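You operate a simulated robot arm through the tools that you are given. There is no shell and no other tool. Be economical: measure what you need, move in short steps, check, and stop when the job is done.

You are at the controls of a simulated two-armed robot. One attempt, no reset.

## Task
Put the oil bottle on the steel plate top. Put the small numbered carton on the packing bench top away on the large brown carton top. Open the flat grey drawer. Any order will do. Set down upright: oil bottle, small numbered carton.

Only the result counts: the job must be done as asked and must still hold three seconds after the hand-in. Knocking over, shifting, dropping, spilling or breaking anything else fails it.

## Robot
Two 7-joint arms with two-finger parallel grippers on one trunk, on a base that drives. Base frame: it is fixed to the floor where the robot stands at the start and does not move with it; the origin is under the middle of the robot, x ahead of it, y to its left, z up. Lengths are in m, angles in degrees, forces in N, time in s.
The left shoulder is at the start at [0.07, 0.163, 1.095], the right one opposite. With the tool pointing down near the work surface each hand reaches from about 0.38 to 0.88 m from the robot's upright axis, wherever it stands, measured 20 degrees to its own side. Places, roughly: flat grey drawer [-2.4, -1, 0.8]; large brown carton top [-2.9, -0.1, 0.5]; small numbered carton [0.75, 1, 1]; steel plate top [-1.3, -2.1, 0.9]. Payload 3.43 kg a hand.
The tool frame of a hand sits at the grasp point between the pads (the TCP): z along the fingers, y along the line on which they close. The tips reach 0.034 m beyond it. The gripper opens to 0.128 m. The fingers are 0.024 m wide and 0.012 m thick; the gripper's body (0.048 by 0.13 m) begins 0.096 m behind the TCP.
Orientation is that of the tool frame in the base frame, as [roll, pitch, yaw] about the fixed x, y, z axes, in that order (R = Rz(yaw) Ry(pitch) Rx(roll)). With the fingers straight down and closing along the base's y, the tool's x points along the base's -x, its y along +y and its z along -z.

## Interface
- The arms move only by the tool drive_tool. It takes "left_commands", "right_commands" or both (then of equal length, played together; a hand with none holds still); each is text: rows parted by semicolons, each of 6 numbers parted by spaces: the shift along the tool's x, y, z in m, then the turn, a rotation vector about the tool's x, y, z in degrees. In form: dx dy dz rx ry rz; .... A call has 1 to 12 rows; each row is the pose to reach, as a shift and turn from the pose commanded when the call began, along the tool's axes at that moment. "left_gripper" and "right_gripper" are, for a hand that has rows, the gripper command, from -1 (shut) to 1 (fully open), values between in proportion, set as the call begins (left out, the last holds). Rows are played at 5 a second. More than 0.05 m and 8.6 degrees between two rows, or a gripper value outside its range, and nothing of the call is played. A pose out of reach is approached as far as the arm can. The call stops where the force on the tool passes 40 N (or 10 N more than at its start, if that is more) or the arm is blocked; 0.2 s more then pass. Each finger travels about 0.153 m/s and halts on what it meets, pressing with about 35 N; the grip force reading is that of the motor and also rises with nothing between the fingers. The clock runs only during rows and for 0.2 s after the last one: add rows that repeat a pose to give the fingers time. It gives the time, the measured TCP pose, the force on the tool (base axes), the opening and the grip force at its end, in the units of the frame above (readings bear some noise), with the torque about the TCP (base axes, N m) and any sound that the robot's microphone picked up.
- Cameras (640 x 400 px; columns grow to the right, rows downward): "scene" is now at [0.1355, -0.0298, 1.3256]; the picture's right is [-0.33, -0.94, 0.00], its down [-0.52, 0.18, -0.84] and it looks along [0.79, -0.28, -0.55] (base axes); focal length 255 px, centre (320, 200). "left" rides on the left gripper at [0.076, 0.011, -0.16] in its tool frame; the picture's right is [-0.15, 0.99, 0.00], its down [-0.88, -0.13, -0.46] and it looks along [-0.45, -0.07, 0.89] (tool axes); focal length 234 px, centre (320, 200). "right" rides on the right gripper at [0.076, -0.011, -0.16] in its tool frame; the picture's right is [0.15, 0.99, 0.00], its down [-0.88, 0.13, -0.46] and it looks along [-0.45, 0.07, 0.89] (tool axes); focal length 234 px, centre (320, 200).
- get_image(camera): a new picture of that camera. It takes no simulated time.
- slide_trunk(by): slides the trunk up (or, below 0, down) by that many m; the arms and the scene camera ride with it, the base frame stays. It gives what a move gives, with no picture.
- roll_base(legs): drives the robot by 1 to 6 legs, each [ahead, left, turn to the left] in m, m and degrees, along the robot's own axes; the way and the turn of a leg run together, so that a leg with both is an arc; at most 1.5 m and 180 degrees a leg. The arms and the cameras ride along, it lands a little off, and it stops where it bumps. It gives what a move gives.
- head_to(pan, tilt): turns the head with the scene camera to pan (to the left, within 86 degrees either way) and tilt (down, from -29 to 69), counted from straight ahead of the robot. It gives what a move gives.
- point_at(camera, pixels): for up to 12 pixels [column, row] of the newest picture of that camera ("zoom" is the newest enlarged one), the place [x, y, z] in the base frame of the surface seen there, good to about 0.002 m. It takes no simulated time.
- inspect(camera, box): a new picture of the part [left, top, right, bottom] of that camera's present view, enlarged. It takes no simulated time.
- job_done(): hands the job in; it is judged then, once.

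Keep the steps short. Do not move on a guess: measure, check each grasp and each placing, and mend mistakes. In all there are 110 turns and 108 pictures (those below and enlarged ones count). Leave the grippers open and the arms clear of the work at the hand-in unless told otherwise, and finish with a single line.

The tools are called after "Request:" as name(argument=value, ...) on one line, values as JSON. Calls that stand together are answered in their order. drive_tool: Moves the arms, as the interface text tells. Its arguments: {"type":"object","properties":{"left_commands":{"type":"string"},"left_gripper":{"type":"number"},"right_commands":{"type":"string"},"right_gripper":{"type":"number"}},"required":[]} The other tools are called the same way: slide_trunk (by) slides the trunk up or down; roll_base (legs) drives the base; head_to (pan, tilt) turns the head that bears the scene camera; get_image (camera) takes a picture; point_at (camera, pixels) gives the place of the surface under pixels of a picture; inspect (camera, box) takes an enlarged picture of a part of a camera's view; job_done () hands the job in.

At the start:

```text
time_s: 0.0
left_tool_pos: [0.5534, 0.0362, 1.0947]
left_tool_rot: [-180.0, -0.1, 180.0]
left_ft_force: [0.5, 0.3, 0.1]
left_wrist_torque: [-0.02, 0.0, 0.0]
left_width: 0.1281
left_gripper_force: 0.0
right_tool_pos: [0.5447, -0.4388, 1.1223]
right_tool_rot: [-180.0, 0.0, -180.0]
right_ft_force: [0.0, -0.3, -0.1]
right_wrist_torque: [-0.01, 0.03, -0.02]
right_width: 0.1284
right_gripper_force: 0.1
trunk travel left (down, up): [-0.575, 0.365]
robot x, y, heading: [0.0038, 0.0008, -0.1]
head pan, tilt: [-19.5, 33.2]
```

scene: 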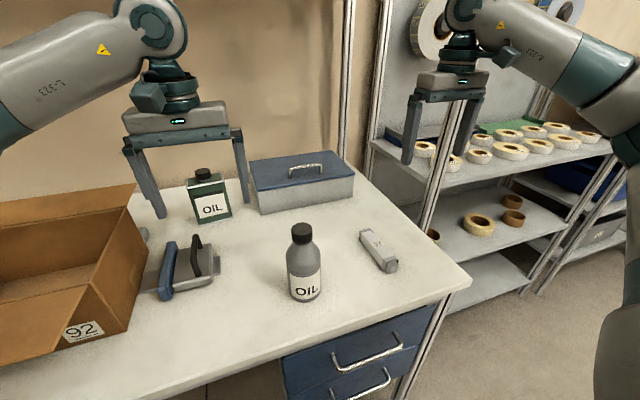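
right: 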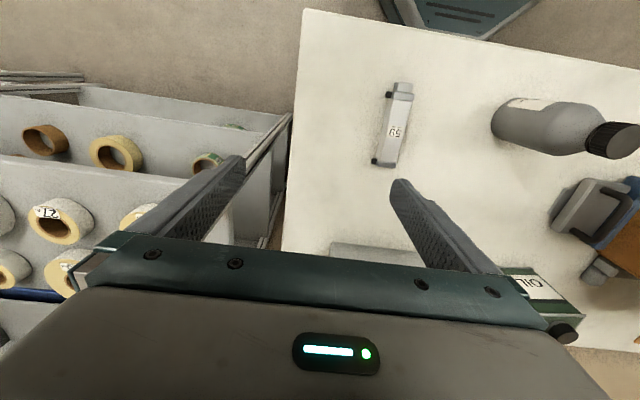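
left: 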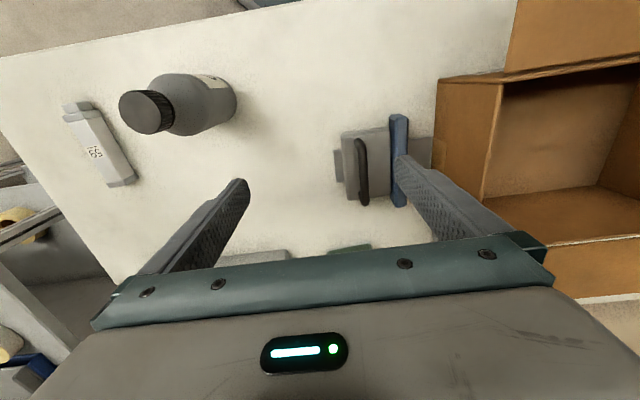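

I see a round grey OIL bottle (304,265) and a green square OIL can (208,197). I'll look closer at those and then look left for the small carton.

Request:
inspect(camera="scene", box=[160, 150, 420, 312])

Request:
point_at(camera="scene", pixels=[[302, 230], [304, 265], [304, 297], [204, 172], [210, 215], [375, 250], [466, 285], [340, 155], [30, 360], [180, 280], [410, 345]])

Request:
head_to(pan=45, tilt=30)

Request:
get_image(camera="scene")

```text
2.46 times, centred on (290, 231) of scene
```

zoom: 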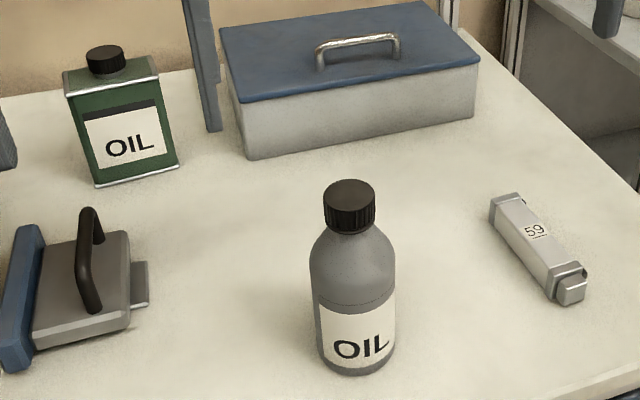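

```text
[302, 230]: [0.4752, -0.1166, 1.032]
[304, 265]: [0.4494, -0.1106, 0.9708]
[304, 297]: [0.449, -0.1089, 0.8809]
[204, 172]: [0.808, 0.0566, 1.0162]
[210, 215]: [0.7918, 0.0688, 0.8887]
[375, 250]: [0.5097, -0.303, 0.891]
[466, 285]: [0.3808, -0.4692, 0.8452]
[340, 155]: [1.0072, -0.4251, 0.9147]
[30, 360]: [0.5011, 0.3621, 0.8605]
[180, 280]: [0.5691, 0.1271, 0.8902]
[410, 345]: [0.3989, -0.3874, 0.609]
```

```text
time_s: 1.4
left_tool_pos: [0.5532, 0.0347, 1.0947]
left_tool_rot: [180.0, -0.1, -180.0]
left_ft_force: [0.1, 0.2, 0.1]
left_wrist_torque: [0.01, -0.02, 0.01]
left_width: 0.128
left_gripper_force: 0.1
right_tool_pos: [0.5441, -0.4384, 1.1224]
right_tool_rot: [-179.9, 0.1, 180.0]
right_ft_force: [-0.4, 0.2, 0.2]
right_wrist_torque: [0.01, -0.02, -0.02]
right_width: 0.1279
right_gripper_force: 0.1
trunk travel left (down, up): [-0.575, 0.365]
robot x, y, heading: [-0.0002, 0.0002, -0.0]
head pan, tilt: [45.0, 30.0]
```

```text
103 pictures are left
```

scene: 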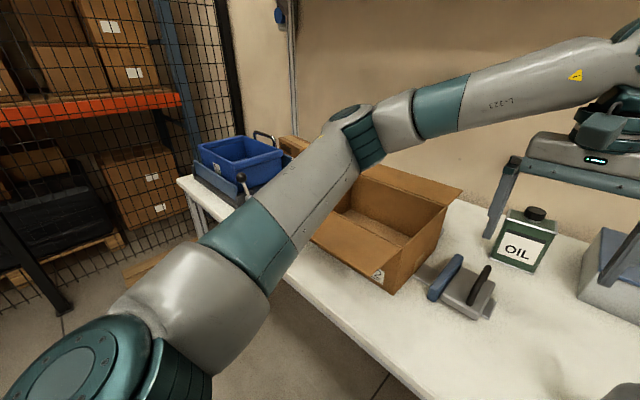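

I'll swing the left hand up and to the left, out of the way of the bottle, and aim the head at the bottle for precise measuring.

Request:
drive_tool(left_commands="0 0.03 -0.03 0 0 0; 0 0.06 -0.06 0 0 0; 0 0.1 -0.08 0 0 0; 0 0.14 -0.08 0 0 0; 0 0.18 -0.08 0 0 0; 0 0.22 -0.08 0 0 0")

Request:
head_to(pan=-15, tilt=45)

Request:
inspect(camera="scene", box=[240, 100, 400, 200])

Request:
get_image(camera="scene")

```text
time_s: 2.8
left_tool_pos: [0.552, 0.2579, 1.1772]
left_tool_rot: [-179.8, 0.1, 180.0]
left_ft_force: [-0.9, 1.3, 0.3]
left_wrist_torque: [-0.04, 0.02, -0.02]
left_width: 0.1281
left_gripper_force: 0.1
right_tool_pos: [0.5444, -0.4382, 1.1237]
right_tool_rot: [-180.0, 0.1, 179.9]
right_ft_force: [0.0, 0.9, -0.2]
right_wrist_torque: [0.02, -0.05, -0.02]
right_width: 0.1277
right_gripper_force: 0.0
trunk travel left (down, up): [-0.575, 0.365]
robot x, y, heading: [0.0056, 0.0007, -0.1]
head pan, tilt: [45.0, 30.0]
```

```text
time_s: 4.0
left_tool_pos: [0.5539, 0.2562, 1.1771]
left_tool_rot: [180.0, -0.1, 180.0]
left_ft_force: [0.0, -0.4, 0.7]
left_wrist_torque: [0.05, 0.01, 0.0]
left_width: 0.1279
left_gripper_force: 0.1
right_tool_pos: [0.5447, -0.4389, 1.1227]
right_tool_rot: [179.9, 0.0, -179.9]
right_ft_force: [0.2, -0.9, 0.3]
right_wrist_torque: [0.04, 0.05, 0.03]
right_width: 0.1279
right_gripper_force: 0.1
trunk travel left (down, up): [-0.575, 0.365]
robot x, y, heading: [0.0014, -0.0007, 0.0]
head pan, tilt: [-15.0, 45.0]
```

```text
4.00 times, centred on (320, 150) of scene
```

zoom: 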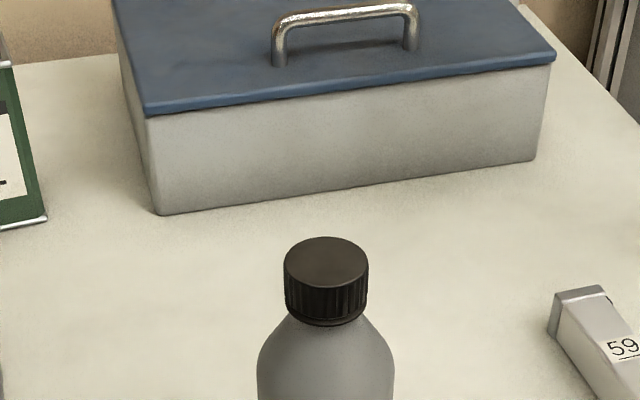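

```text
101 pictures are left
```

scene: 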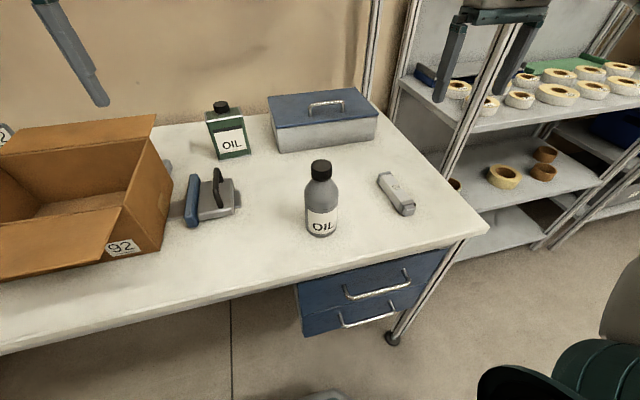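

I'll measure the cap top, the body edges and the bottom of the bottle.

Request:
point_at(camera="zoom", pixels=[[326, 242], [326, 258], [326, 275], [290, 258], [363, 258], [265, 385], [325, 385], [388, 385]])

Request:
point_at(camera="scene", pixels=[[322, 195], [322, 233], [308, 200], [337, 200], [322, 245], [280, 222]])

```text
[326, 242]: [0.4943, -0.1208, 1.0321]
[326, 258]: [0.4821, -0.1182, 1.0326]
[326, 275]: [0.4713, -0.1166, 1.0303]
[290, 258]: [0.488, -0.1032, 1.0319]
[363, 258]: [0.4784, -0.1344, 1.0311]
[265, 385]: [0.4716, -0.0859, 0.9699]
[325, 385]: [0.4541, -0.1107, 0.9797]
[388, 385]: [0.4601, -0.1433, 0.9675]
```

```text
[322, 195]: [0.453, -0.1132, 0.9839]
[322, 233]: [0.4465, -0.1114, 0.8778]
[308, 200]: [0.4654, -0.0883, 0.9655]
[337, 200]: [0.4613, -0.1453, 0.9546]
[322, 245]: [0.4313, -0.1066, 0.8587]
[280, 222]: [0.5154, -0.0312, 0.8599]
```

Cap top z 1.032, axis at (0.482, −0.118), radius about 0.037. I'll carry the open right hand over above it at the present height.

Request:
drive_tool(right_commands="0.01 0.045 0 0 0 0; 0.02 0.09 0 0 0 0; 0.03 0.135 0 0 0 0; 0.04 0.18 0 0 0 0; 0.05 0.225 0 0 0 0; 0.058 0.27 0 0 0 0; 0.063 0.3 0 0 0 0; 0.063 0.321 0 0 0 0; 0.063 0.321 0 0 0 0", right_gripper=1)

Request:
get_image(camera="right")

```text
time_s: 6.0
left_tool_pos: [0.5535, 0.2569, 1.1776]
left_tool_rot: [179.9, 0.1, -180.0]
left_ft_force: [0.0, -0.3, -0.7]
left_wrist_torque: [0.04, 0.03, 0.03]
left_width: 0.1283
left_gripper_force: 0.1
right_tool_pos: [0.4809, -0.1193, 1.1206]
right_tool_rot: [-180.0, 0.0, 179.9]
right_ft_force: [0.5, -0.6, -0.1]
right_wrist_torque: [0.06, 0.0, 0.03]
right_width: 0.128
right_gripper_force: 0.0
trunk travel left (down, up): [-0.575, 0.365]
robot x, y, heading: [-0.0005, -0.0008, 0.2]
head pan, tilt: [-15.0, 45.0]
```

```text
100 pictures are left
```

right: 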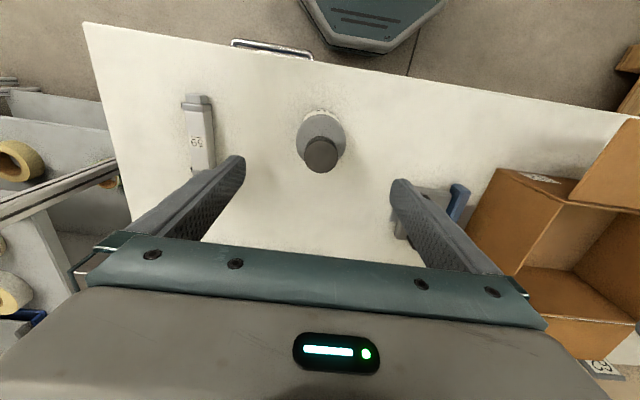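

The bottle sits midway between the fingers. Lowering 0.171 m to z≈0.95.

Request:
drive_tool(right_commands="-0.001 0.001 0.04 0 0 0; -0.001 0.001 0.08 0 0 0; -0.001 0.001 0.12 0 0 0; -0.001 0.001 0.15 0 0 0; -0.001 0.001 0.171 0 0 0; -0.001 0.001 0.171 0 0 0")

Request:
get_image(camera="right")

```text
time_s: 7.5
left_tool_pos: [0.5529, 0.2566, 1.1769]
left_tool_rot: [180.0, 0.1, -180.0]
left_ft_force: [1.1, 0.4, -0.8]
left_wrist_torque: [0.03, 0.03, 0.01]
left_width: 0.128
left_gripper_force: 0.0
right_tool_pos: [0.4837, -0.1157, 0.9522]
right_tool_rot: [180.0, 0.0, 180.0]
right_ft_force: [-0.7, 0.5, -0.5]
right_wrist_torque: [-0.01, -0.02, -0.01]
right_width: 0.1281
right_gripper_force: 0.1
trunk travel left (down, up): [-0.575, 0.365]
robot x, y, heading: [0.0002, -0.0019, 0.0]
head pan, tilt: [-15.0, 45.0]
```

```text
99 pictures are left
```

right: 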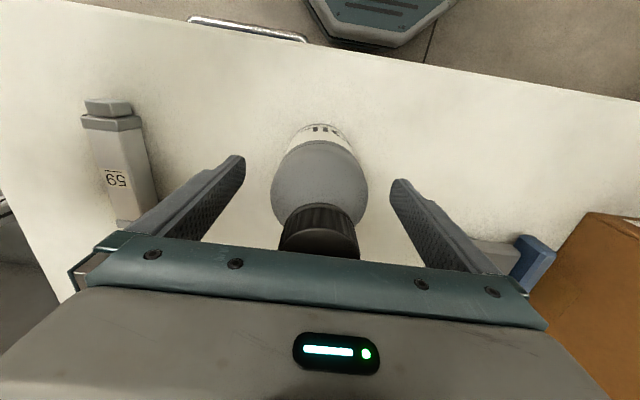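

Centred. Closing, with time for the fingers, then a small lift.

Request:
drive_tool(right_commands="0 0 0 0 0 0; 0 0 0 0 0 0; 0 0 0 0 0 0; 0 0 0 0 0 0; 0 0 -0.02 0 0 0; 0 0 -0.05 0 0 0", right_gripper=-1)

Request:
get_image(camera="right")

```text
time_s: 8.8
left_tool_pos: [0.5531, 0.2565, 1.1765]
left_tool_rot: [180.0, 0.0, -180.0]
left_ft_force: [0.9, 0.1, 0.3]
left_wrist_torque: [0.01, -0.01, -0.01]
left_width: 0.1279
left_gripper_force: 0.2
right_tool_pos: [0.4837, -0.1165, 1.0025]
right_tool_rot: [180.0, 0.0, -180.0]
right_ft_force: [-0.2, 0.0, -4.0]
right_wrist_torque: [-0.02, 0.01, -0.02]
right_width: 0.0669
right_gripper_force: 35.6
trunk travel left (down, up): [-0.575, 0.365]
robot x, y, heading: [-0.0002, 0.0002, -0.3]
head pan, tilt: [-15.0, 45.0]
```

```text
98 pictures are left
```

right: 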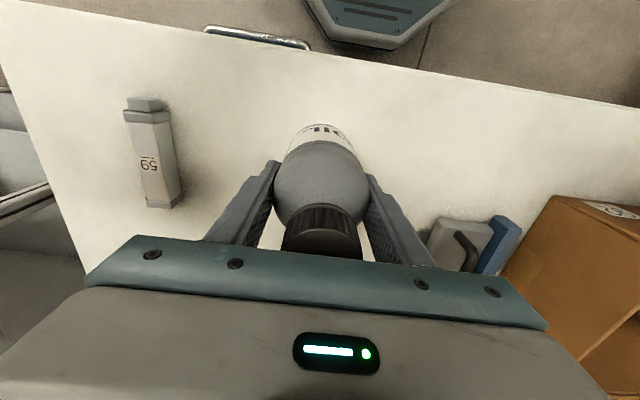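

Grip good (0.067 m, 35 N; weight about 4 N). Bottle bottom is about 0.092 below TCP. Lifting more, then backing off the bench and driving left.

Request:
drive_tool(right_commands="0 0 -0.04 0 0 0; 0 0 -0.08 0 0 0; 0 0 -0.12 0 0 0; 0 0 -0.15 0 0 0")

Request:
roll_base(legs=[[-0.35, 0, 0]])

Request:
head_to(pan=50, tilt=25)

Request:
get_image(camera="scene")

```text
time_s: 9.8
left_tool_pos: [0.5521, 0.2572, 1.1771]
left_tool_rot: [-180.0, 0.0, -180.0]
left_ft_force: [-0.6, 0.6, -0.2]
left_wrist_torque: [0.0, -0.04, 0.01]
left_width: 0.1281
left_gripper_force: 0.0
right_tool_pos: [0.4826, -0.1177, 1.1521]
right_tool_rot: [-180.0, 0.0, 180.0]
right_ft_force: [-0.5, -0.3, -3.6]
right_wrist_torque: [-0.01, -0.05, 0.0]
right_width: 0.0665
right_gripper_force: 35.2
trunk travel left (down, up): [-0.575, 0.365]
robot x, y, heading: [0.0007, -0.0004, 0.1]
head pan, tilt: [-15.0, 45.0]
```

```text
time_s: 12.2
left_tool_pos: [0.1953, 0.2565, 1.1777]
left_tool_rot: [180.0, 0.0, 179.9]
left_ft_force: [0.5, -0.5, -0.1]
left_wrist_torque: [0.0, 0.01, 0.02]
left_width: 0.128
left_gripper_force: 0.1
right_tool_pos: [0.1286, -0.1186, 1.1517]
right_tool_rot: [180.0, 0.0, 179.9]
right_ft_force: [-0.3, 0.2, -4.1]
right_wrist_torque: [-0.01, -0.06, 0.0]
right_width: 0.0668
right_gripper_force: 35.1
trunk travel left (down, up): [-0.575, 0.365]
robot x, y, heading: [-0.3553, 0.0019, -0.1]
head pan, tilt: [-15.0, 45.0]
```

```text
time_s: 13.5
left_tool_pos: [0.1968, 0.2562, 1.1779]
left_tool_rot: [180.0, 0.0, 179.9]
left_ft_force: [0.3, 1.0, 0.2]
left_wrist_torque: [0.02, 0.01, -0.01]
left_width: 0.1281
left_gripper_force: 0.2
right_tool_pos: [0.1277, -0.1194, 1.1521]
right_tool_rot: [179.9, 0.0, 179.9]
right_ft_force: [0.9, -0.1, -3.7]
right_wrist_torque: [0.04, -0.05, 0.02]
right_width: 0.0665
right_gripper_force: 34.8
trunk travel left (down, up): [-0.575, 0.365]
robot x, y, heading: [-0.356, 0.0004, -0.1]
head pan, tilt: [50.0, 25.0]
```

```text
97 pictures are left
```

scene: 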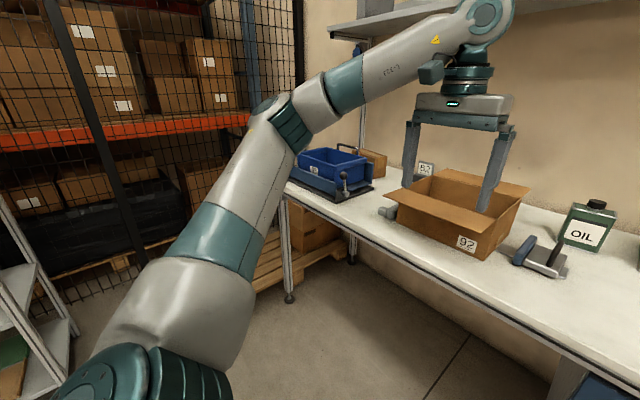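

A small brown carton shows behind the blue bin (372,163). I'll drive left 0.8 m and look at it head-on.

Request:
roll_base(legs=[[0, 0.8, 0]])

Request:
head_to(pan=5, tilt=25)

Request:
get_image(camera="scene")

```text
time_s: 17.8
left_tool_pos: [0.2007, 1.0522, 1.1767]
left_tool_rot: [-180.0, -0.1, 179.7]
left_ft_force: [-0.4, -0.4, 0.2]
left_wrist_torque: [0.0, 0.01, 0.0]
left_width: 0.1281
left_gripper_force: 0.0
right_tool_pos: [0.1302, 0.6788, 1.1518]
right_tool_rot: [-180.0, -0.1, 179.7]
right_ft_force: [-0.1, 0.9, -4.1]
right_wrist_torque: [-0.01, 0.01, 0.0]
right_width: 0.0666
right_gripper_force: 34.8
trunk travel left (down, up): [-0.575, 0.365]
robot x, y, heading: [-0.3532, 0.7992, -0.3]
head pan, tilt: [50.0, 25.0]
```

```text
time_s: 18.9
left_tool_pos: [0.1993, 1.0524, 1.1779]
left_tool_rot: [-180.0, 0.0, 179.7]
left_ft_force: [0.3, -0.2, 0.7]
left_wrist_torque: [0.04, -0.03, 0.02]
left_width: 0.128
left_gripper_force: 0.0
right_tool_pos: [0.1303, 0.6778, 1.1515]
right_tool_rot: [-180.0, 0.0, 179.8]
right_ft_force: [-0.3, -0.2, -2.7]
right_wrist_torque: [0.05, 0.0, 0.03]
right_width: 0.0666
right_gripper_force: 35.1
trunk travel left (down, up): [-0.575, 0.365]
robot x, y, heading: [-0.3496, 0.7958, -0.5]
head pan, tilt: [5.0, 25.0]
```

```text
96 pictures are left
```

scene: 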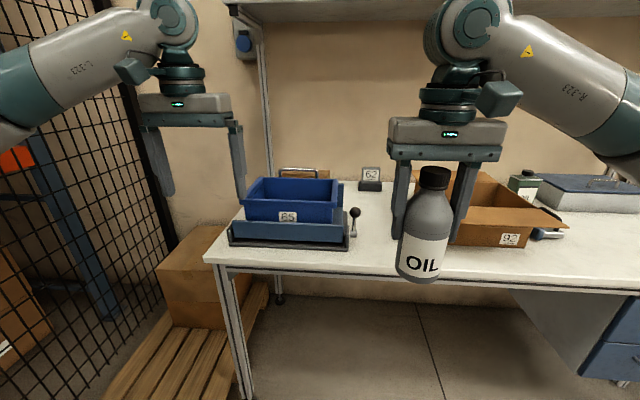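

The carton is hidden behind the blue bin (~(300,173)). I'll raise the trunk to look over it.

Request:
slide_trunk(by=0.3)

Request:
head_to(pan=5, tilt=35)

Request:
get_image(camera="scene")

Request:
inspect(camera="scene", box=[220, 100, 420, 225])

```text
time_s: 21.9
left_tool_pos: [0.2004, 1.0505, 1.4773]
left_tool_rot: [-179.9, 0.1, 179.8]
left_ft_force: [0.0, 0.2, 0.5]
left_wrist_torque: [-0.01, -0.02, -0.03]
left_width: 0.1283
left_gripper_force: 0.0
right_tool_pos: [0.1303, 0.6782, 1.4525]
right_tool_rot: [-179.9, 0.0, 179.6]
right_ft_force: [-0.3, 0.0, -3.7]
right_wrist_torque: [-0.01, -0.03, -0.02]
right_width: 0.0664
right_gripper_force: 34.8
trunk travel left (down, up): [-0.875, 0.065]
robot x, y, heading: [-0.354, 0.7952, -0.3]
head pan, tilt: [5.0, 25.0]
```

```text
time_s: 22.6
left_tool_pos: [0.2015, 1.052, 1.4771]
left_tool_rot: [180.0, 0.0, 179.7]
left_ft_force: [0.1, -0.5, -0.3]
left_wrist_torque: [0.01, -0.02, 0.02]
left_width: 0.1281
left_gripper_force: 0.0
right_tool_pos: [0.1289, 0.6784, 1.4526]
right_tool_rot: [-180.0, 0.0, 179.6]
right_ft_force: [0.6, 0.8, -3.1]
right_wrist_torque: [0.0, -0.01, -0.02]
right_width: 0.0665
right_gripper_force: 35.0
trunk travel left (down, up): [-0.875, 0.065]
robot x, y, heading: [-0.357, 0.8, -0.4]
head pan, tilt: [5.0, 35.0]
```

```text
95 pictures are left
```

scene: 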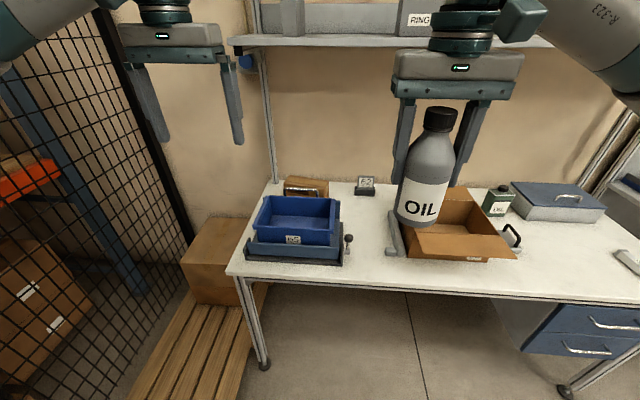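

```text
3.20 times, centred on (320, 162) of scene
```

zoom: 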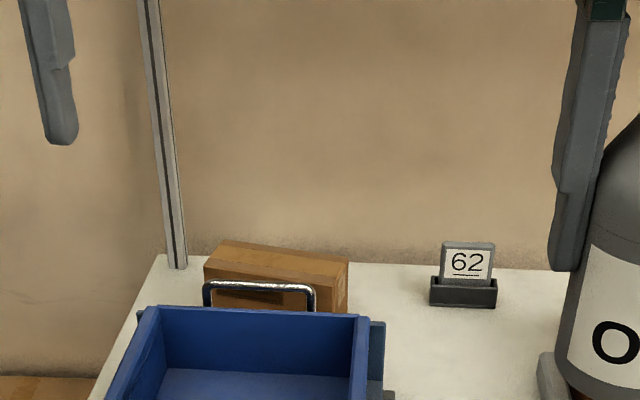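

Now the carton (zoom 277,262) behind the bin's handle. Measuring carton, bin, handle, overhead shelf.

Request:
point_at(camera="zoom", pixels=[[225, 247], [340, 264], [210, 268], [330, 285], [280, 265], [215, 290], [335, 300], [260, 287], [245, 310], [155, 310], [358, 318], [440, 350]])

Request:
point_at(camera="scene", pixels=[[300, 43], [250, 45], [274, 150], [228, 272], [348, 240], [342, 258], [365, 180], [330, 230]])

```text
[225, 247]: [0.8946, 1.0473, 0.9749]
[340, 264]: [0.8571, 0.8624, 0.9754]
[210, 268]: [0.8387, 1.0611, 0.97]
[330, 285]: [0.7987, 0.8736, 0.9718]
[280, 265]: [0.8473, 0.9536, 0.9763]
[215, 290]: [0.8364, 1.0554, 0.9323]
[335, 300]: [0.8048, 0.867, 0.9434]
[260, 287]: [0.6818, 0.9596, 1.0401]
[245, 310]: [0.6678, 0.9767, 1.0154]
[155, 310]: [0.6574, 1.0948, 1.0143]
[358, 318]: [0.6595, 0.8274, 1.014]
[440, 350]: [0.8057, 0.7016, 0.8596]
```

```text
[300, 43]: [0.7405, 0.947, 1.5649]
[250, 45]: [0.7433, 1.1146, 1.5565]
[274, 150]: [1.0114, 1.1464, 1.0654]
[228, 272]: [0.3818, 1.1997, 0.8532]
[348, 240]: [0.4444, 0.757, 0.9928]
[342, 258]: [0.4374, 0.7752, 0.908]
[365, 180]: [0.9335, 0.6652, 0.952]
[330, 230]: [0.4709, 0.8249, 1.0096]
```

Carton: ~0.19 × 0.058, height 0.115, centre (0.847, 0.961), its long side turned −12° off the y axis. I'll turn the left hand 78° (to close across the short side) here in free space, and measure the height of the open carton "92" for clearance.

Request:
point_at(camera="scene", pixels=[[514, 257], [470, 192], [410, 257], [395, 245], [392, 215], [500, 240], [365, 190], [455, 255]])

Request:
drive_tool(left_commands="0 0 0 0 0 -8; 0 0 0 0 0 -16; 0 0 0 0 0 -24; 0 0 0 0 0 -32; 0 0 0 0 0 -40; 0 0 0 0 0 -48; 0 0 0 0 0 -56; 0 0 0 0 0 -64; 0 0 0 0 0 -72; 0 0 0 0 0 -78; 0 0 0 0 0 -78")

```text
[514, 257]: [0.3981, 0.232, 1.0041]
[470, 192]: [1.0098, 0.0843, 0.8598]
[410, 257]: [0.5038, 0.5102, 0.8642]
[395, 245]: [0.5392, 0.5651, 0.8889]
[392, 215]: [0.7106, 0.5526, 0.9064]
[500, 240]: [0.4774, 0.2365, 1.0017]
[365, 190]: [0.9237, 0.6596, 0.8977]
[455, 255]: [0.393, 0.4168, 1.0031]
```

```text
time_s: 25.0
left_tool_pos: [0.2003, 1.0524, 1.4775]
left_tool_rot: [180.0, 0.1, -102.2]
left_ft_force: [-0.2, -0.4, 0.2]
left_wrist_torque: [0.0, 0.02, 0.0]
left_width: 0.1282
left_gripper_force: 0.0
right_tool_pos: [0.131, 0.6787, 1.4519]
right_tool_rot: [180.0, 0.1, 179.8]
right_ft_force: [-0.5, -0.1, -2.8]
right_wrist_torque: [-0.01, -0.01, -0.03]
right_width: 0.0663
right_gripper_force: 35.1
trunk travel left (down, up): [-0.875, 0.065]
robot x, y, heading: [-0.3559, 0.7987, -0.2]
head pan, tilt: [5.0, 35.0]
```

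Turn reached. Trunk down 0.24, then right 0.14 and ahead 0.42 to stand at about (0.065, 0.66); bottle bottom stays at ~1.12, above everything there.

Request:
slide_trunk(by=-0.24)

Request:
roll_base(legs=[[0, -0.14, 0], [0.42, 0, 0]])

Request:
head_to(pan=18, tilt=30)

Request:
get_image(camera="scene")

Request:
get_image(camera="left")

```text
time_s: 27.5
left_tool_pos: [0.2001, 1.0516, 1.2381]
left_tool_rot: [180.0, 0.1, -102.3]
left_ft_force: [-0.8, 0.3, -0.4]
left_wrist_torque: [0.0, 0.01, 0.01]
left_width: 0.1279
left_gripper_force: 0.0
right_tool_pos: [0.1299, 0.6779, 1.2113]
right_tool_rot: [-180.0, 0.1, 179.6]
right_ft_force: [0.0, -0.6, -3.5]
right_wrist_torque: [0.0, -0.04, -0.01]
right_width: 0.0664
right_gripper_force: 35.1
trunk travel left (down, up): [-0.635, 0.305]
robot x, y, heading: [-0.3534, 0.7958, -0.2]
head pan, tilt: [5.0, 35.0]
```

```text
time_s: 31.1
left_tool_pos: [0.6222, 0.912, 1.2382]
left_tool_rot: [-179.9, -0.1, -102.1]
left_ft_force: [0.5, 0.5, -0.7]
left_wrist_torque: [0.0, -0.03, 0.03]
left_width: 0.128
left_gripper_force: 0.0
right_tool_pos: [0.5541, 0.5376, 1.2122]
right_tool_rot: [180.0, -0.1, 180.0]
right_ft_force: [0.6, -0.4, -4.1]
right_wrist_torque: [0.01, -0.02, 0.03]
right_width: 0.0667
right_gripper_force: 34.7
trunk travel left (down, up): [-0.635, 0.305]
robot x, y, heading: [0.0703, 0.6558, -0.1]
head pan, tilt: [5.0, 35.0]
```

```text
time_s: 31.8
left_tool_pos: [0.6227, 0.9126, 1.2368]
left_tool_rot: [-180.0, 0.0, -102.1]
left_ft_force: [0.4, 0.4, -0.4]
left_wrist_torque: [-0.05, -0.02, -0.01]
left_width: 0.1279
left_gripper_force: 0.1
right_tool_pos: [0.5535, 0.5379, 1.2128]
right_tool_rot: [180.0, -0.1, 180.0]
right_ft_force: [0.0, -0.4, -3.5]
right_wrist_torque: [0.0, -0.03, 0.02]
right_width: 0.0664
right_gripper_force: 35.4
trunk travel left (down, up): [-0.635, 0.305]
robot x, y, heading: [0.0689, 0.6581, -0.2]
head pan, tilt: [18.0, 30.0]
```

```text
93 pictures are left
```

scene: 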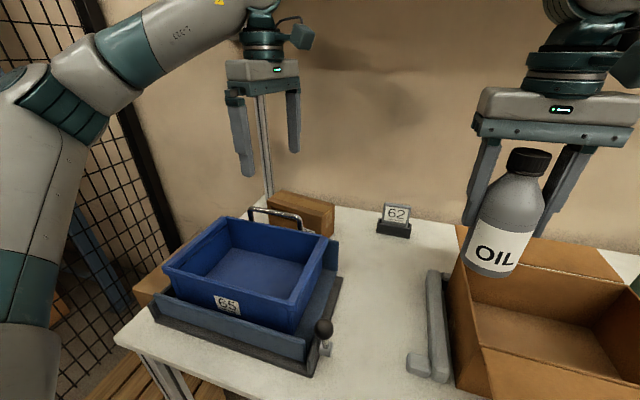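

```text
92 pictures are left
```

left: 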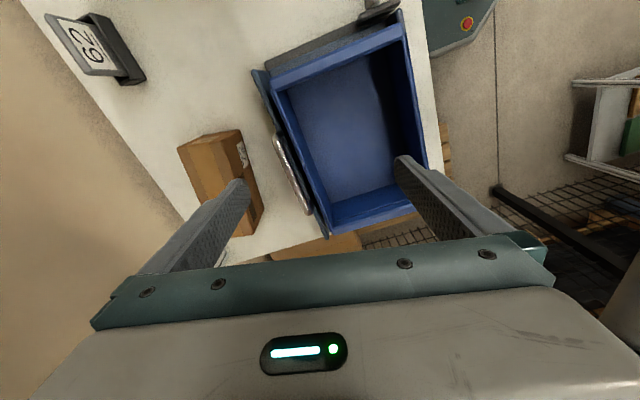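

The carton bears a label. Re-measuring its top corners from the left camera's zoom.

Request:
inspect(camera="left", box=[140, 100, 300, 200])

Request:
point_at(camera="left", pixels=[[181, 147], [236, 131], [192, 190], [210, 150], [240, 175], [222, 140], [262, 212], [285, 165], [243, 155]])

```text
4.00 times, centred on (220, 150) of left
```

zoom: 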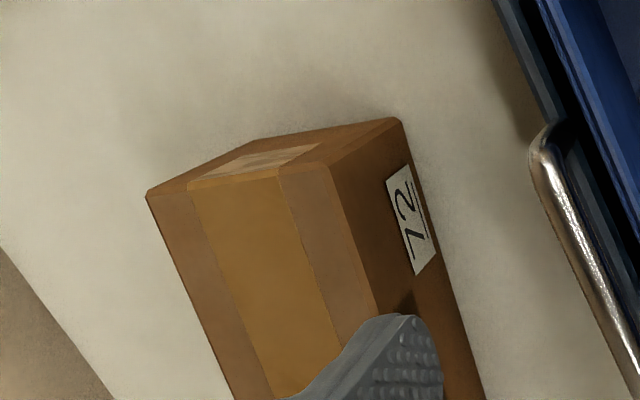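

```text
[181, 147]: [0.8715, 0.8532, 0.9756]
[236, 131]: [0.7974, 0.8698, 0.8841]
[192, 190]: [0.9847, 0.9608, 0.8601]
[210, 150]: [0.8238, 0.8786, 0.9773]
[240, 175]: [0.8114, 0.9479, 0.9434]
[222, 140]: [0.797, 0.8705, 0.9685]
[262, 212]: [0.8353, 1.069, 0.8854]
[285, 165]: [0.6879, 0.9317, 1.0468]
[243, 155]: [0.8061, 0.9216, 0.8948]
```

Better measure: carton "72" is ~0.077 wide, centre (0.8545, 0.957), top 0.976. Overhead shelf is at z≈1.56, so I first go down to z 1.12 (tips 1.086, above the handle's 1.05), then forward.

Request:
drive_tool(left_commands="0 0 0.04 0 0 0; 0 0 0.08 0 0 0; 0 0 0.117 0 0 0; -0.018 -0.045 0.117 0 0 0; -0.037 -0.09 0.117 0 0 0; -0.055 -0.135 0.117 0 0 0; -0.075 -0.18 0.117 0 0 0; -0.0923 -0.2175 0.117 0 0 0; -0.0923 -0.2175 0.117 0 0 0")

Request:
get_image(camera="left")

Request:
get_image(camera="scene")

```text
time_s: 33.8
left_tool_pos: [0.8542, 0.9565, 1.1195]
left_tool_rot: [-180.0, 0.0, -102.1]
left_ft_force: [0.0, 0.2, 0.5]
left_wrist_torque: [-0.03, 0.0, -0.01]
left_width: 0.1279
left_gripper_force: 0.0
right_tool_pos: [0.5534, 0.5382, 1.2122]
right_tool_rot: [-179.9, 0.1, 179.9]
right_ft_force: [0.3, 0.0, -2.9]
right_wrist_torque: [0.0, 0.02, 0.0]
right_width: 0.0668
right_gripper_force: 34.8
trunk travel left (down, up): [-0.635, 0.305]
robot x, y, heading: [0.068, 0.6547, -0.2]
head pan, tilt: [18.0, 30.0]
```

```text
90 pictures are left
```

left: 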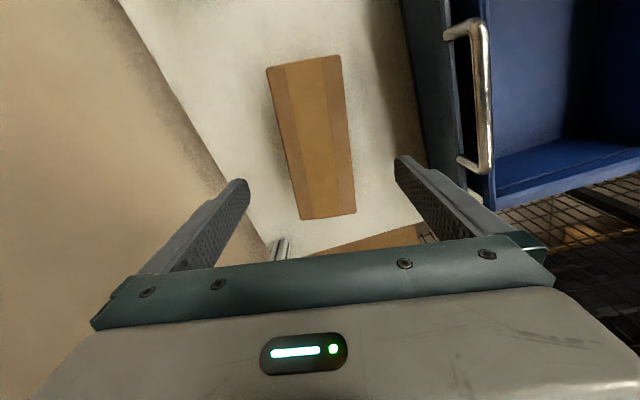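

```text
89 pictures are left
```

scene: 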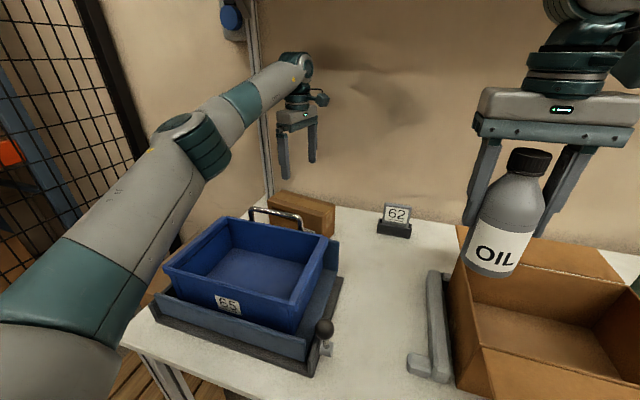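

Lined up well. Measuring the top corners again for exact centring.

Request:
point_at(camera="left", pixels=[[270, 72], [337, 60], [303, 215], [353, 210], [312, 140], [288, 150], [347, 140]])

```text
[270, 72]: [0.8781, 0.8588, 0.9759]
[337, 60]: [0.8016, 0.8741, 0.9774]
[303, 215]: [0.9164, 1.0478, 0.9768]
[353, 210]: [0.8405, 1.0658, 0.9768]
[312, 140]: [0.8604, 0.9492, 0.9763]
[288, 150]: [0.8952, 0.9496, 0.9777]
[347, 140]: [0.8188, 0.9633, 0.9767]
```

Centre is (0.859, 0.962). Small correction and descend to z 0.918.

Request:
drive_tool(left_commands="-0.006 -0.004 0.03 0 0 0; -0.006 -0.004 0.07 0 0 0; -0.006 -0.004 0.11 0 0 0; -0.006 -0.004 0.15 0 0 0; -0.006 -0.004 0.18 0 0 0; -0.006 -0.004 0.201 0 0 0; -0.006 -0.004 0.201 0 0 0")

Request:
get_image(camera="left")

```text
time_s: 35.4
left_tool_pos: [0.8609, 0.9603, 0.9185]
left_tool_rot: [180.0, 0.1, -102.1]
left_ft_force: [-0.5, 0.0, 0.2]
left_wrist_torque: [-0.02, 0.02, -0.01]
left_width: 0.1278
left_gripper_force: 0.1
right_tool_pos: [0.5547, 0.5369, 1.212]
right_tool_rot: [179.9, -0.1, 179.9]
right_ft_force: [0.7, 0.3, -3.5]
right_wrist_torque: [-0.02, 0.01, -0.01]
right_width: 0.0669
right_gripper_force: 35.0
trunk travel left (down, up): [-0.635, 0.305]
robot x, y, heading: [0.07, 0.6558, 0.1]
head pan, tilt: [18.0, 30.0]
```

```text
88 pictures are left
```

left: 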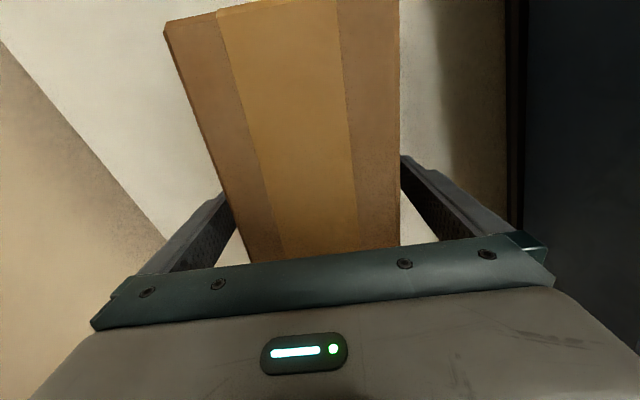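

Straddling the carton. Close and lift a little.

Request:
drive_tool(left_commands="0 0 0 0 0 0; 0 0 0 0 0 0; 0 0 0 0 0 0; 0 0 0 0 0 0; 0 0 -0.02 0 0 0; 0 0 -0.04 0 0 0", left_gripper=-1)

Request:
get_image(camera="left")

```text
time_s: 36.8
left_tool_pos: [0.8601, 0.9629, 0.9621]
left_tool_rot: [179.9, 0.1, -102.1]
left_ft_force: [-0.1, -1.4, 5.1]
left_wrist_torque: [1.07, 0.23, 0.01]
left_width: 0.0873
left_gripper_force: 35.2
right_tool_pos: [0.5522, 0.5365, 1.2121]
right_tool_rot: [180.0, -0.1, 179.9]
right_ft_force: [0.0, 0.6, -3.2]
right_wrist_torque: [0.01, 0.01, 0.0]
right_width: 0.0664
right_gripper_force: 35.1
trunk travel left (down, up): [-0.635, 0.305]
robot x, y, heading: [0.0667, 0.6562, -0.1]
head pan, tilt: [18.0, 30.0]
```

```text
87 pictures are left
```

left: 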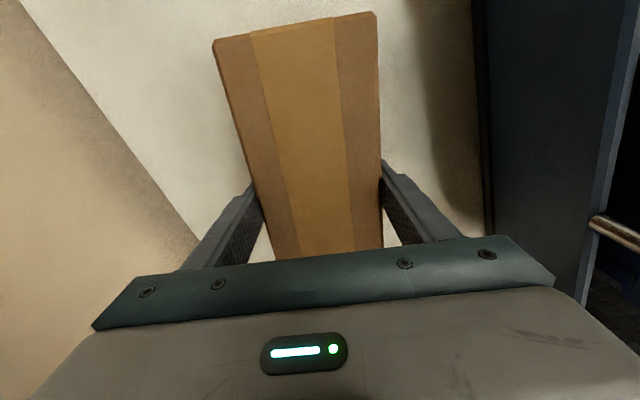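

Force and width look odd (opening 0.087, +5 N). Checking from the scene camera and measuring the carton's top height.

Request:
inspect(camera="scene", box=[220, 80, 400, 250])

Request:
point_at(camera="left", pixels=[[218, 45], [372, 20], [262, 240], [375, 235], [300, 150]])

```text
2.35 times, centred on (310, 165) of scene
```

zoom: 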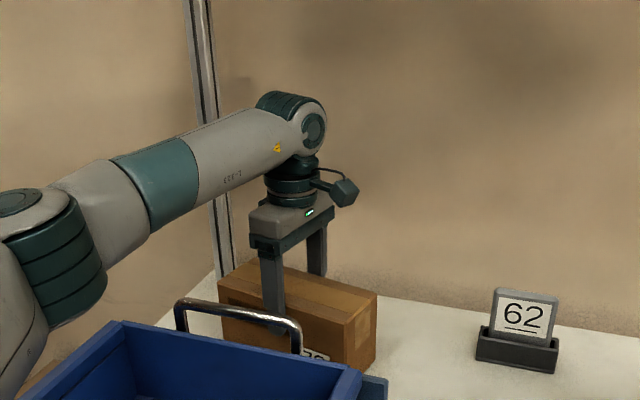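

```text
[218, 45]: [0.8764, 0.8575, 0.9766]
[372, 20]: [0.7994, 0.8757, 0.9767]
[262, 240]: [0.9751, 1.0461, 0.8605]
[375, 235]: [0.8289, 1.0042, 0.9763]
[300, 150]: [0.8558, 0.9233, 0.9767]
```

The carton stayed; the fingers slid up its sides. I'll reopen, go lower (z 0.903), close, wait, and read forces before lifting.

Request:
drive_tool(left_commands="0 0 0 0 0 0; 0 0 0 0 0 0; 0 0 0.03 0 0 0; 0 0 0.055 0 0 0; 0 0 0.055 0 0 0", left_gripper=1)

Request:
drive_tool(left_commands="0 0 0 0 0 0; 0 0 0 0 0 0; 0 0 0 0 0 0; 0 0 0 0 0 0; 0 0 0 0 0 0; 0 0 0 0 0 0", left_gripper=-1)

Request:
drive_tool(left_commands="0 0 -0.002 0 0 0; 0 0 -0.004 0 0 0; 0 0 -0.006 0 0 0")

Request:
get_image(camera="left")

```text
time_s: 38.0
left_tool_pos: [0.8593, 0.963, 0.9041]
left_tool_rot: [180.0, 0.1, -102.1]
left_ft_force: [-0.3, 0.6, 0.8]
left_wrist_torque: [0.01, -0.02, -0.02]
left_width: 0.1281
left_gripper_force: 0.0
right_tool_pos: [0.5544, 0.5378, 1.2128]
right_tool_rot: [180.0, 0.0, 179.9]
right_ft_force: [0.1, 0.1, -3.4]
right_wrist_torque: [0.0, -0.04, -0.03]
right_width: 0.0666
right_gripper_force: 35.3
trunk travel left (down, up): [-0.635, 0.305]
robot x, y, heading: [0.0701, 0.6561, -0.3]
head pan, tilt: [18.0, 30.0]
```

```text
time_s: 39.4
left_tool_pos: [0.8603, 0.9637, 0.903]
left_tool_rot: [180.0, 0.0, -102.1]
left_ft_force: [0.6, 0.2, -0.3]
left_wrist_torque: [-0.08, -0.13, 0.03]
left_width: 0.088
left_gripper_force: 35.1
right_tool_pos: [0.554, 0.5378, 1.2113]
right_tool_rot: [-180.0, -0.1, 179.9]
right_ft_force: [0.9, 0.2, -3.8]
right_wrist_torque: [0.01, 0.07, 0.03]
right_width: 0.0666
right_gripper_force: 35.0
trunk travel left (down, up): [-0.635, 0.305]
robot x, y, heading: [0.0681, 0.6555, -0.4]
head pan, tilt: [18.0, 30.0]
```

```text
time_s: 40.2
left_tool_pos: [0.8598, 0.9624, 0.9085]
left_tool_rot: [179.8, 0.0, -102.2]
left_ft_force: [0.7, 0.0, -5.5]
left_wrist_torque: [0.01, -0.02, -0.03]
left_width: 0.0876
left_gripper_force: 35.3
right_tool_pos: [0.553, 0.5388, 1.2108]
right_tool_rot: [-180.0, -0.2, 179.9]
right_ft_force: [0.5, 0.4, -2.9]
right_wrist_torque: [-0.02, -0.04, -0.02]
right_width: 0.0664
right_gripper_force: 35.0
trunk travel left (down, up): [-0.635, 0.305]
robot x, y, heading: [0.0709, 0.657, -0.3]
head pan, tilt: [18.0, 30.0]
```

```text
85 pictures are left
```

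left: 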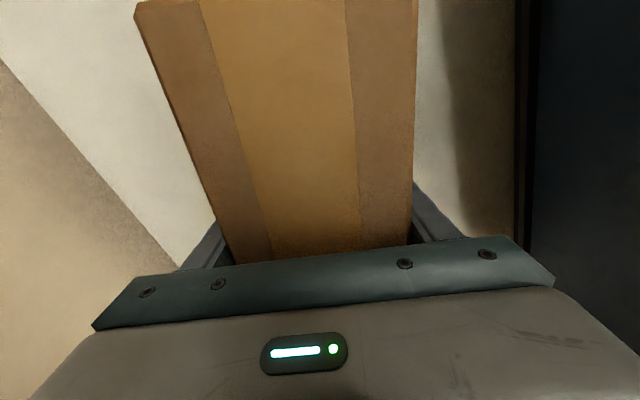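

Now −5.5 N with no torque: it carries. Lifting slowly and checking.

Request:
drive_tool(left_commands="0 0 -0.003 0 0 0; 0 0 -0.006 0 0 0; 0 0 -0.009 0 0 0; 0 0 -0.012 0 0 0; 0 0 -0.015 0 0 0; 0 0 -0.018 0 0 0; 0 0 -0.021 0 0 0; 0 0 -0.024 0 0 0")

Request:
get_image(camera="left")

Request:
point_at(camera="left", pixels=[[300, 30], [300, 150], [300, 240], [170, 60], [400, 60]])

```text
time_s: 42.0
left_tool_pos: [0.8602, 0.9632, 0.9338]
left_tool_rot: [179.9, -0.1, -102.0]
left_ft_force: [0.0, -0.2, -5.4]
left_wrist_torque: [0.03, -0.02, 0.0]
left_width: 0.0878
left_gripper_force: 34.5
right_tool_pos: [0.555, 0.5384, 1.2118]
right_tool_rot: [-180.0, -0.2, 180.0]
right_ft_force: [-0.3, 0.5, -4.9]
right_wrist_torque: [-0.02, -0.02, 0.03]
right_width: 0.0666
right_gripper_force: 34.9
trunk travel left (down, up): [-0.635, 0.305]
robot x, y, heading: [0.068, 0.6575, -0.1]
head pan, tilt: [18.0, 30.0]
```

```text
84 pictures are left
```

left: 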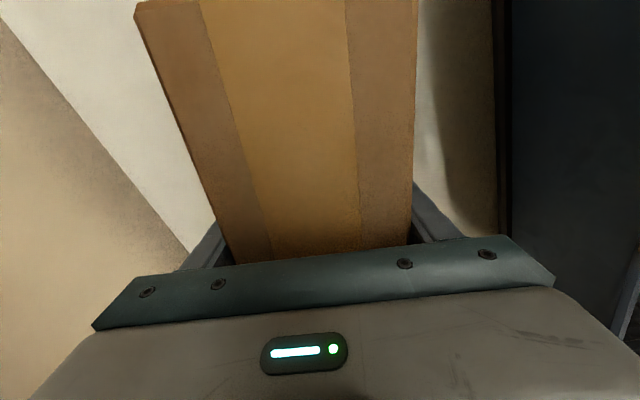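

```text
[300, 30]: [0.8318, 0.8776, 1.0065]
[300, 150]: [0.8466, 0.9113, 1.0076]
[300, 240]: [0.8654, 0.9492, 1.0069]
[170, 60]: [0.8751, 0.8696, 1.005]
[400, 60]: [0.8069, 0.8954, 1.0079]
```

It comes along (top 1.007). Carton bottom is 0.043 below TCP. Continuing slowly up to TCP ≈1.15.

Request:
drive_tool(left_commands="0 0 -0.006 0 0 0; 0 0 -0.016 0 0 0; 0 0 -0.028 0 0 0; 0 0 -0.04 0 0 0; 0 0 -0.052 0 0 0; 0 0 -0.064 0 0 0; 0 0 -0.076 0 0 0; 0 0 -0.088 0 0 0; 0 0 -0.1 0 0 0; 0 0 -0.112 0 0 0")

Request:
drive_tool(left_commands="0 0 -0.012 0 0 0; 0 0 -0.024 0 0 0; 0 0 -0.036 0 0 0; 0 0 -0.048 0 0 0; 0 0 -0.06 0 0 0; 0 0 -0.072 0 0 0; 0 0 -0.084 0 0 0; 0 0 -0.096 0 0 0; 0 0 -0.102 0 0 0")

Request:
get_image(camera="scene")

```text
time_s: 44.2
left_tool_pos: [0.8611, 0.9615, 1.0454]
left_tool_rot: [180.0, 0.0, -102.1]
left_ft_force: [0.0, 0.1, -4.8]
left_wrist_torque: [0.01, 0.01, 0.04]
left_width: 0.0879
left_gripper_force: 34.7
right_tool_pos: [0.5543, 0.538, 1.2125]
right_tool_rot: [-179.9, -0.1, 179.9]
right_ft_force: [-0.1, 0.2, -4.1]
right_wrist_torque: [0.03, -0.01, -0.01]
right_width: 0.0664
right_gripper_force: 35.0
trunk travel left (down, up): [-0.635, 0.305]
robot x, y, heading: [0.0685, 0.6524, -0.3]
head pan, tilt: [18.0, 30.0]
```

```text
time_s: 46.2
left_tool_pos: [0.8601, 0.9618, 1.1488]
left_tool_rot: [179.9, 0.1, -102.0]
left_ft_force: [-0.7, 0.2, -5.1]
left_wrist_torque: [0.0, 0.0, -0.01]
left_width: 0.088
left_gripper_force: 34.9
right_tool_pos: [0.5542, 0.5373, 1.211]
right_tool_rot: [-179.9, -0.1, 179.9]
right_ft_force: [0.0, 0.0, -4.5]
right_wrist_torque: [0.0, 0.0, 0.02]
right_width: 0.0665
right_gripper_force: 35.3
trunk travel left (down, up): [-0.635, 0.305]
robot x, y, heading: [0.0709, 0.6529, -0.1]
head pan, tilt: [18.0, 30.0]
```

```text
83 pictures are left
```

scene: 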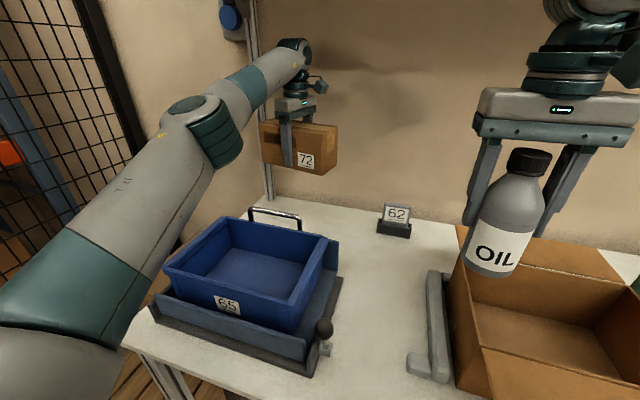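

Clear of everything. Backing off 0.5 m, then drawing the left hand in toward the robot.

Request:
roll_base(legs=[[-0.5, 0, 0]])

Request:
drive_tool(left_commands="0.005 0.02 0 0 0 0; 0.01 0.04 0 0 0 0; 0.015 0.065 0 0 0 0; 0.02 0.09 0 0 0 0; 0.025 0.115 0 0 0 0; 0.03 0.14 0 0 0 0; 0.035 0.165 0 0 0 0; 0.04 0.19 0 0 0 0; 0.045 0.215 0 0 0 0; 0.05 0.24 0 0 0 0; 0.055 0.255 0 0 0 0")

Request:
head_to(pan=-80, tilt=25)

Request:
get_image(camera="scene")

```text
time_s: 49.2
left_tool_pos: [0.361, 0.9567, 1.1455]
left_tool_rot: [179.9, 0.1, -102.6]
left_ft_force: [-0.3, -0.3, -5.3]
left_wrist_torque: [-0.01, 0.05, -0.04]
left_width: 0.0879
left_gripper_force: 35.4
right_tool_pos: [0.0496, 0.5368, 1.2108]
right_tool_rot: [180.0, 0.0, 179.4]
right_ft_force: [0.0, -1.2, -3.3]
right_wrist_torque: [0.01, 0.0, 0.0]
right_width: 0.0665
right_gripper_force: 34.8
trunk travel left (down, up): [-0.635, 0.305]
robot x, y, heading: [-0.4336, 0.6573, -0.8]
head pan, tilt: [18.0, 30.0]
```

```text
time_s: 51.6
left_tool_pos: [0.0971, 0.9593, 1.1483]
left_tool_rot: [179.9, 0.0, -102.6]
left_ft_force: [1.1, 0.6, -5.1]
left_wrist_torque: [-0.02, -0.01, 0.0]
left_width: 0.0876
left_gripper_force: 35.0
right_tool_pos: [0.0495, 0.5354, 1.2125]
right_tool_rot: [-179.9, 0.0, 179.5]
right_ft_force: [0.2, 0.4, -3.3]
right_wrist_torque: [-0.02, -0.02, 0.02]
right_width: 0.0666
right_gripper_force: 34.8
trunk travel left (down, up): [-0.635, 0.305]
robot x, y, heading: [-0.4358, 0.6602, -0.6]
head pan, tilt: [18.0, 30.0]
```

```text
time_s: 53.3
left_tool_pos: [0.0985, 0.9579, 1.1486]
left_tool_rot: [179.8, -0.1, -102.6]
left_ft_force: [0.0, 0.2, -4.5]
left_wrist_torque: [0.0, 0.01, 0.02]
left_width: 0.0878
left_gripper_force: 35.9
right_tool_pos: [0.0489, 0.5366, 1.2123]
right_tool_rot: [-180.0, -0.1, 179.4]
right_ft_force: [-0.2, 0.5, -3.5]
right_wrist_torque: [-0.01, -0.01, 0.0]
right_width: 0.0666
right_gripper_force: 34.7
trunk travel left (down, up): [-0.635, 0.305]
robot x, y, heading: [-0.4329, 0.6594, -0.3]
head pan, tilt: [-80.0, 25.0]
```

```text
82 pictures are left
```

scene: 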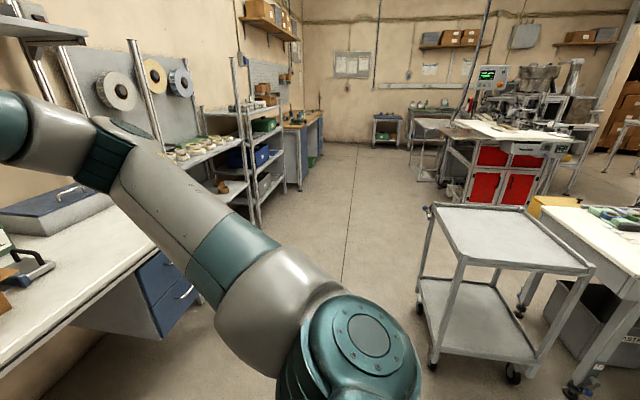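

I see a workshop: a trolley (500,260), red machine bench, desk at right. Measuring their places.

Request:
point_at(camera="scene", pixels=[[437, 208], [590, 265], [460, 265], [538, 215], [520, 250], [550, 210], [490, 130], [535, 150], [425, 122], [625, 230], [385, 120], [355, 190]])

Request:
inspect(camera="scene", box=[370, 60, 640, 230])

```text
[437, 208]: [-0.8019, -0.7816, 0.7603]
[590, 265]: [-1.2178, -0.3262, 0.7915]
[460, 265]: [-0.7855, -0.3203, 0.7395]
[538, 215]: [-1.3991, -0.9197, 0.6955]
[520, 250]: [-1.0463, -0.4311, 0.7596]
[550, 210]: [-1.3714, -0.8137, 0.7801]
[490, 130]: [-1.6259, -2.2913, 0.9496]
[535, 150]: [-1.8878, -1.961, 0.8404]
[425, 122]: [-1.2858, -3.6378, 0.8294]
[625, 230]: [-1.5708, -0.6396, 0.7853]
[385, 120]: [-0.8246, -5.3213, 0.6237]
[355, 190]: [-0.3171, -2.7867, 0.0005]
```

```text
2.35 times, centred on (505, 145) of scene
```

zoom: 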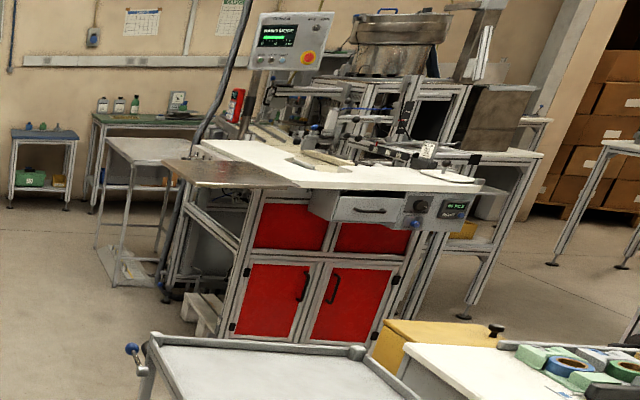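

A brownish plate (zoom 225,172) on the left of the machine bench and a grey drawer (zoom 365,208). Measuring.

Request:
point_at(camera="zoom", pixels=[[170, 163], [225, 172], [290, 180], [245, 187], [365, 208], [345, 212], [310, 205], [300, 180], [470, 188], [440, 210], [150, 150], [20, 135]])

```text
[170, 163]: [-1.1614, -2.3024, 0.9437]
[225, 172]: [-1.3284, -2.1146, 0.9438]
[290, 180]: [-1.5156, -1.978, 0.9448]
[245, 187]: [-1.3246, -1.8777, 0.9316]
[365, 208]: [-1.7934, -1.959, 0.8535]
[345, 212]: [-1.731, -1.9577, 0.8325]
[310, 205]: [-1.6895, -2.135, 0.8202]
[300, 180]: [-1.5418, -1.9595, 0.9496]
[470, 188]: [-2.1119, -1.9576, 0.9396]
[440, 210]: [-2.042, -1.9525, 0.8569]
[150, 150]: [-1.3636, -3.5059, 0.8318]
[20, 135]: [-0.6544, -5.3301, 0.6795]
```

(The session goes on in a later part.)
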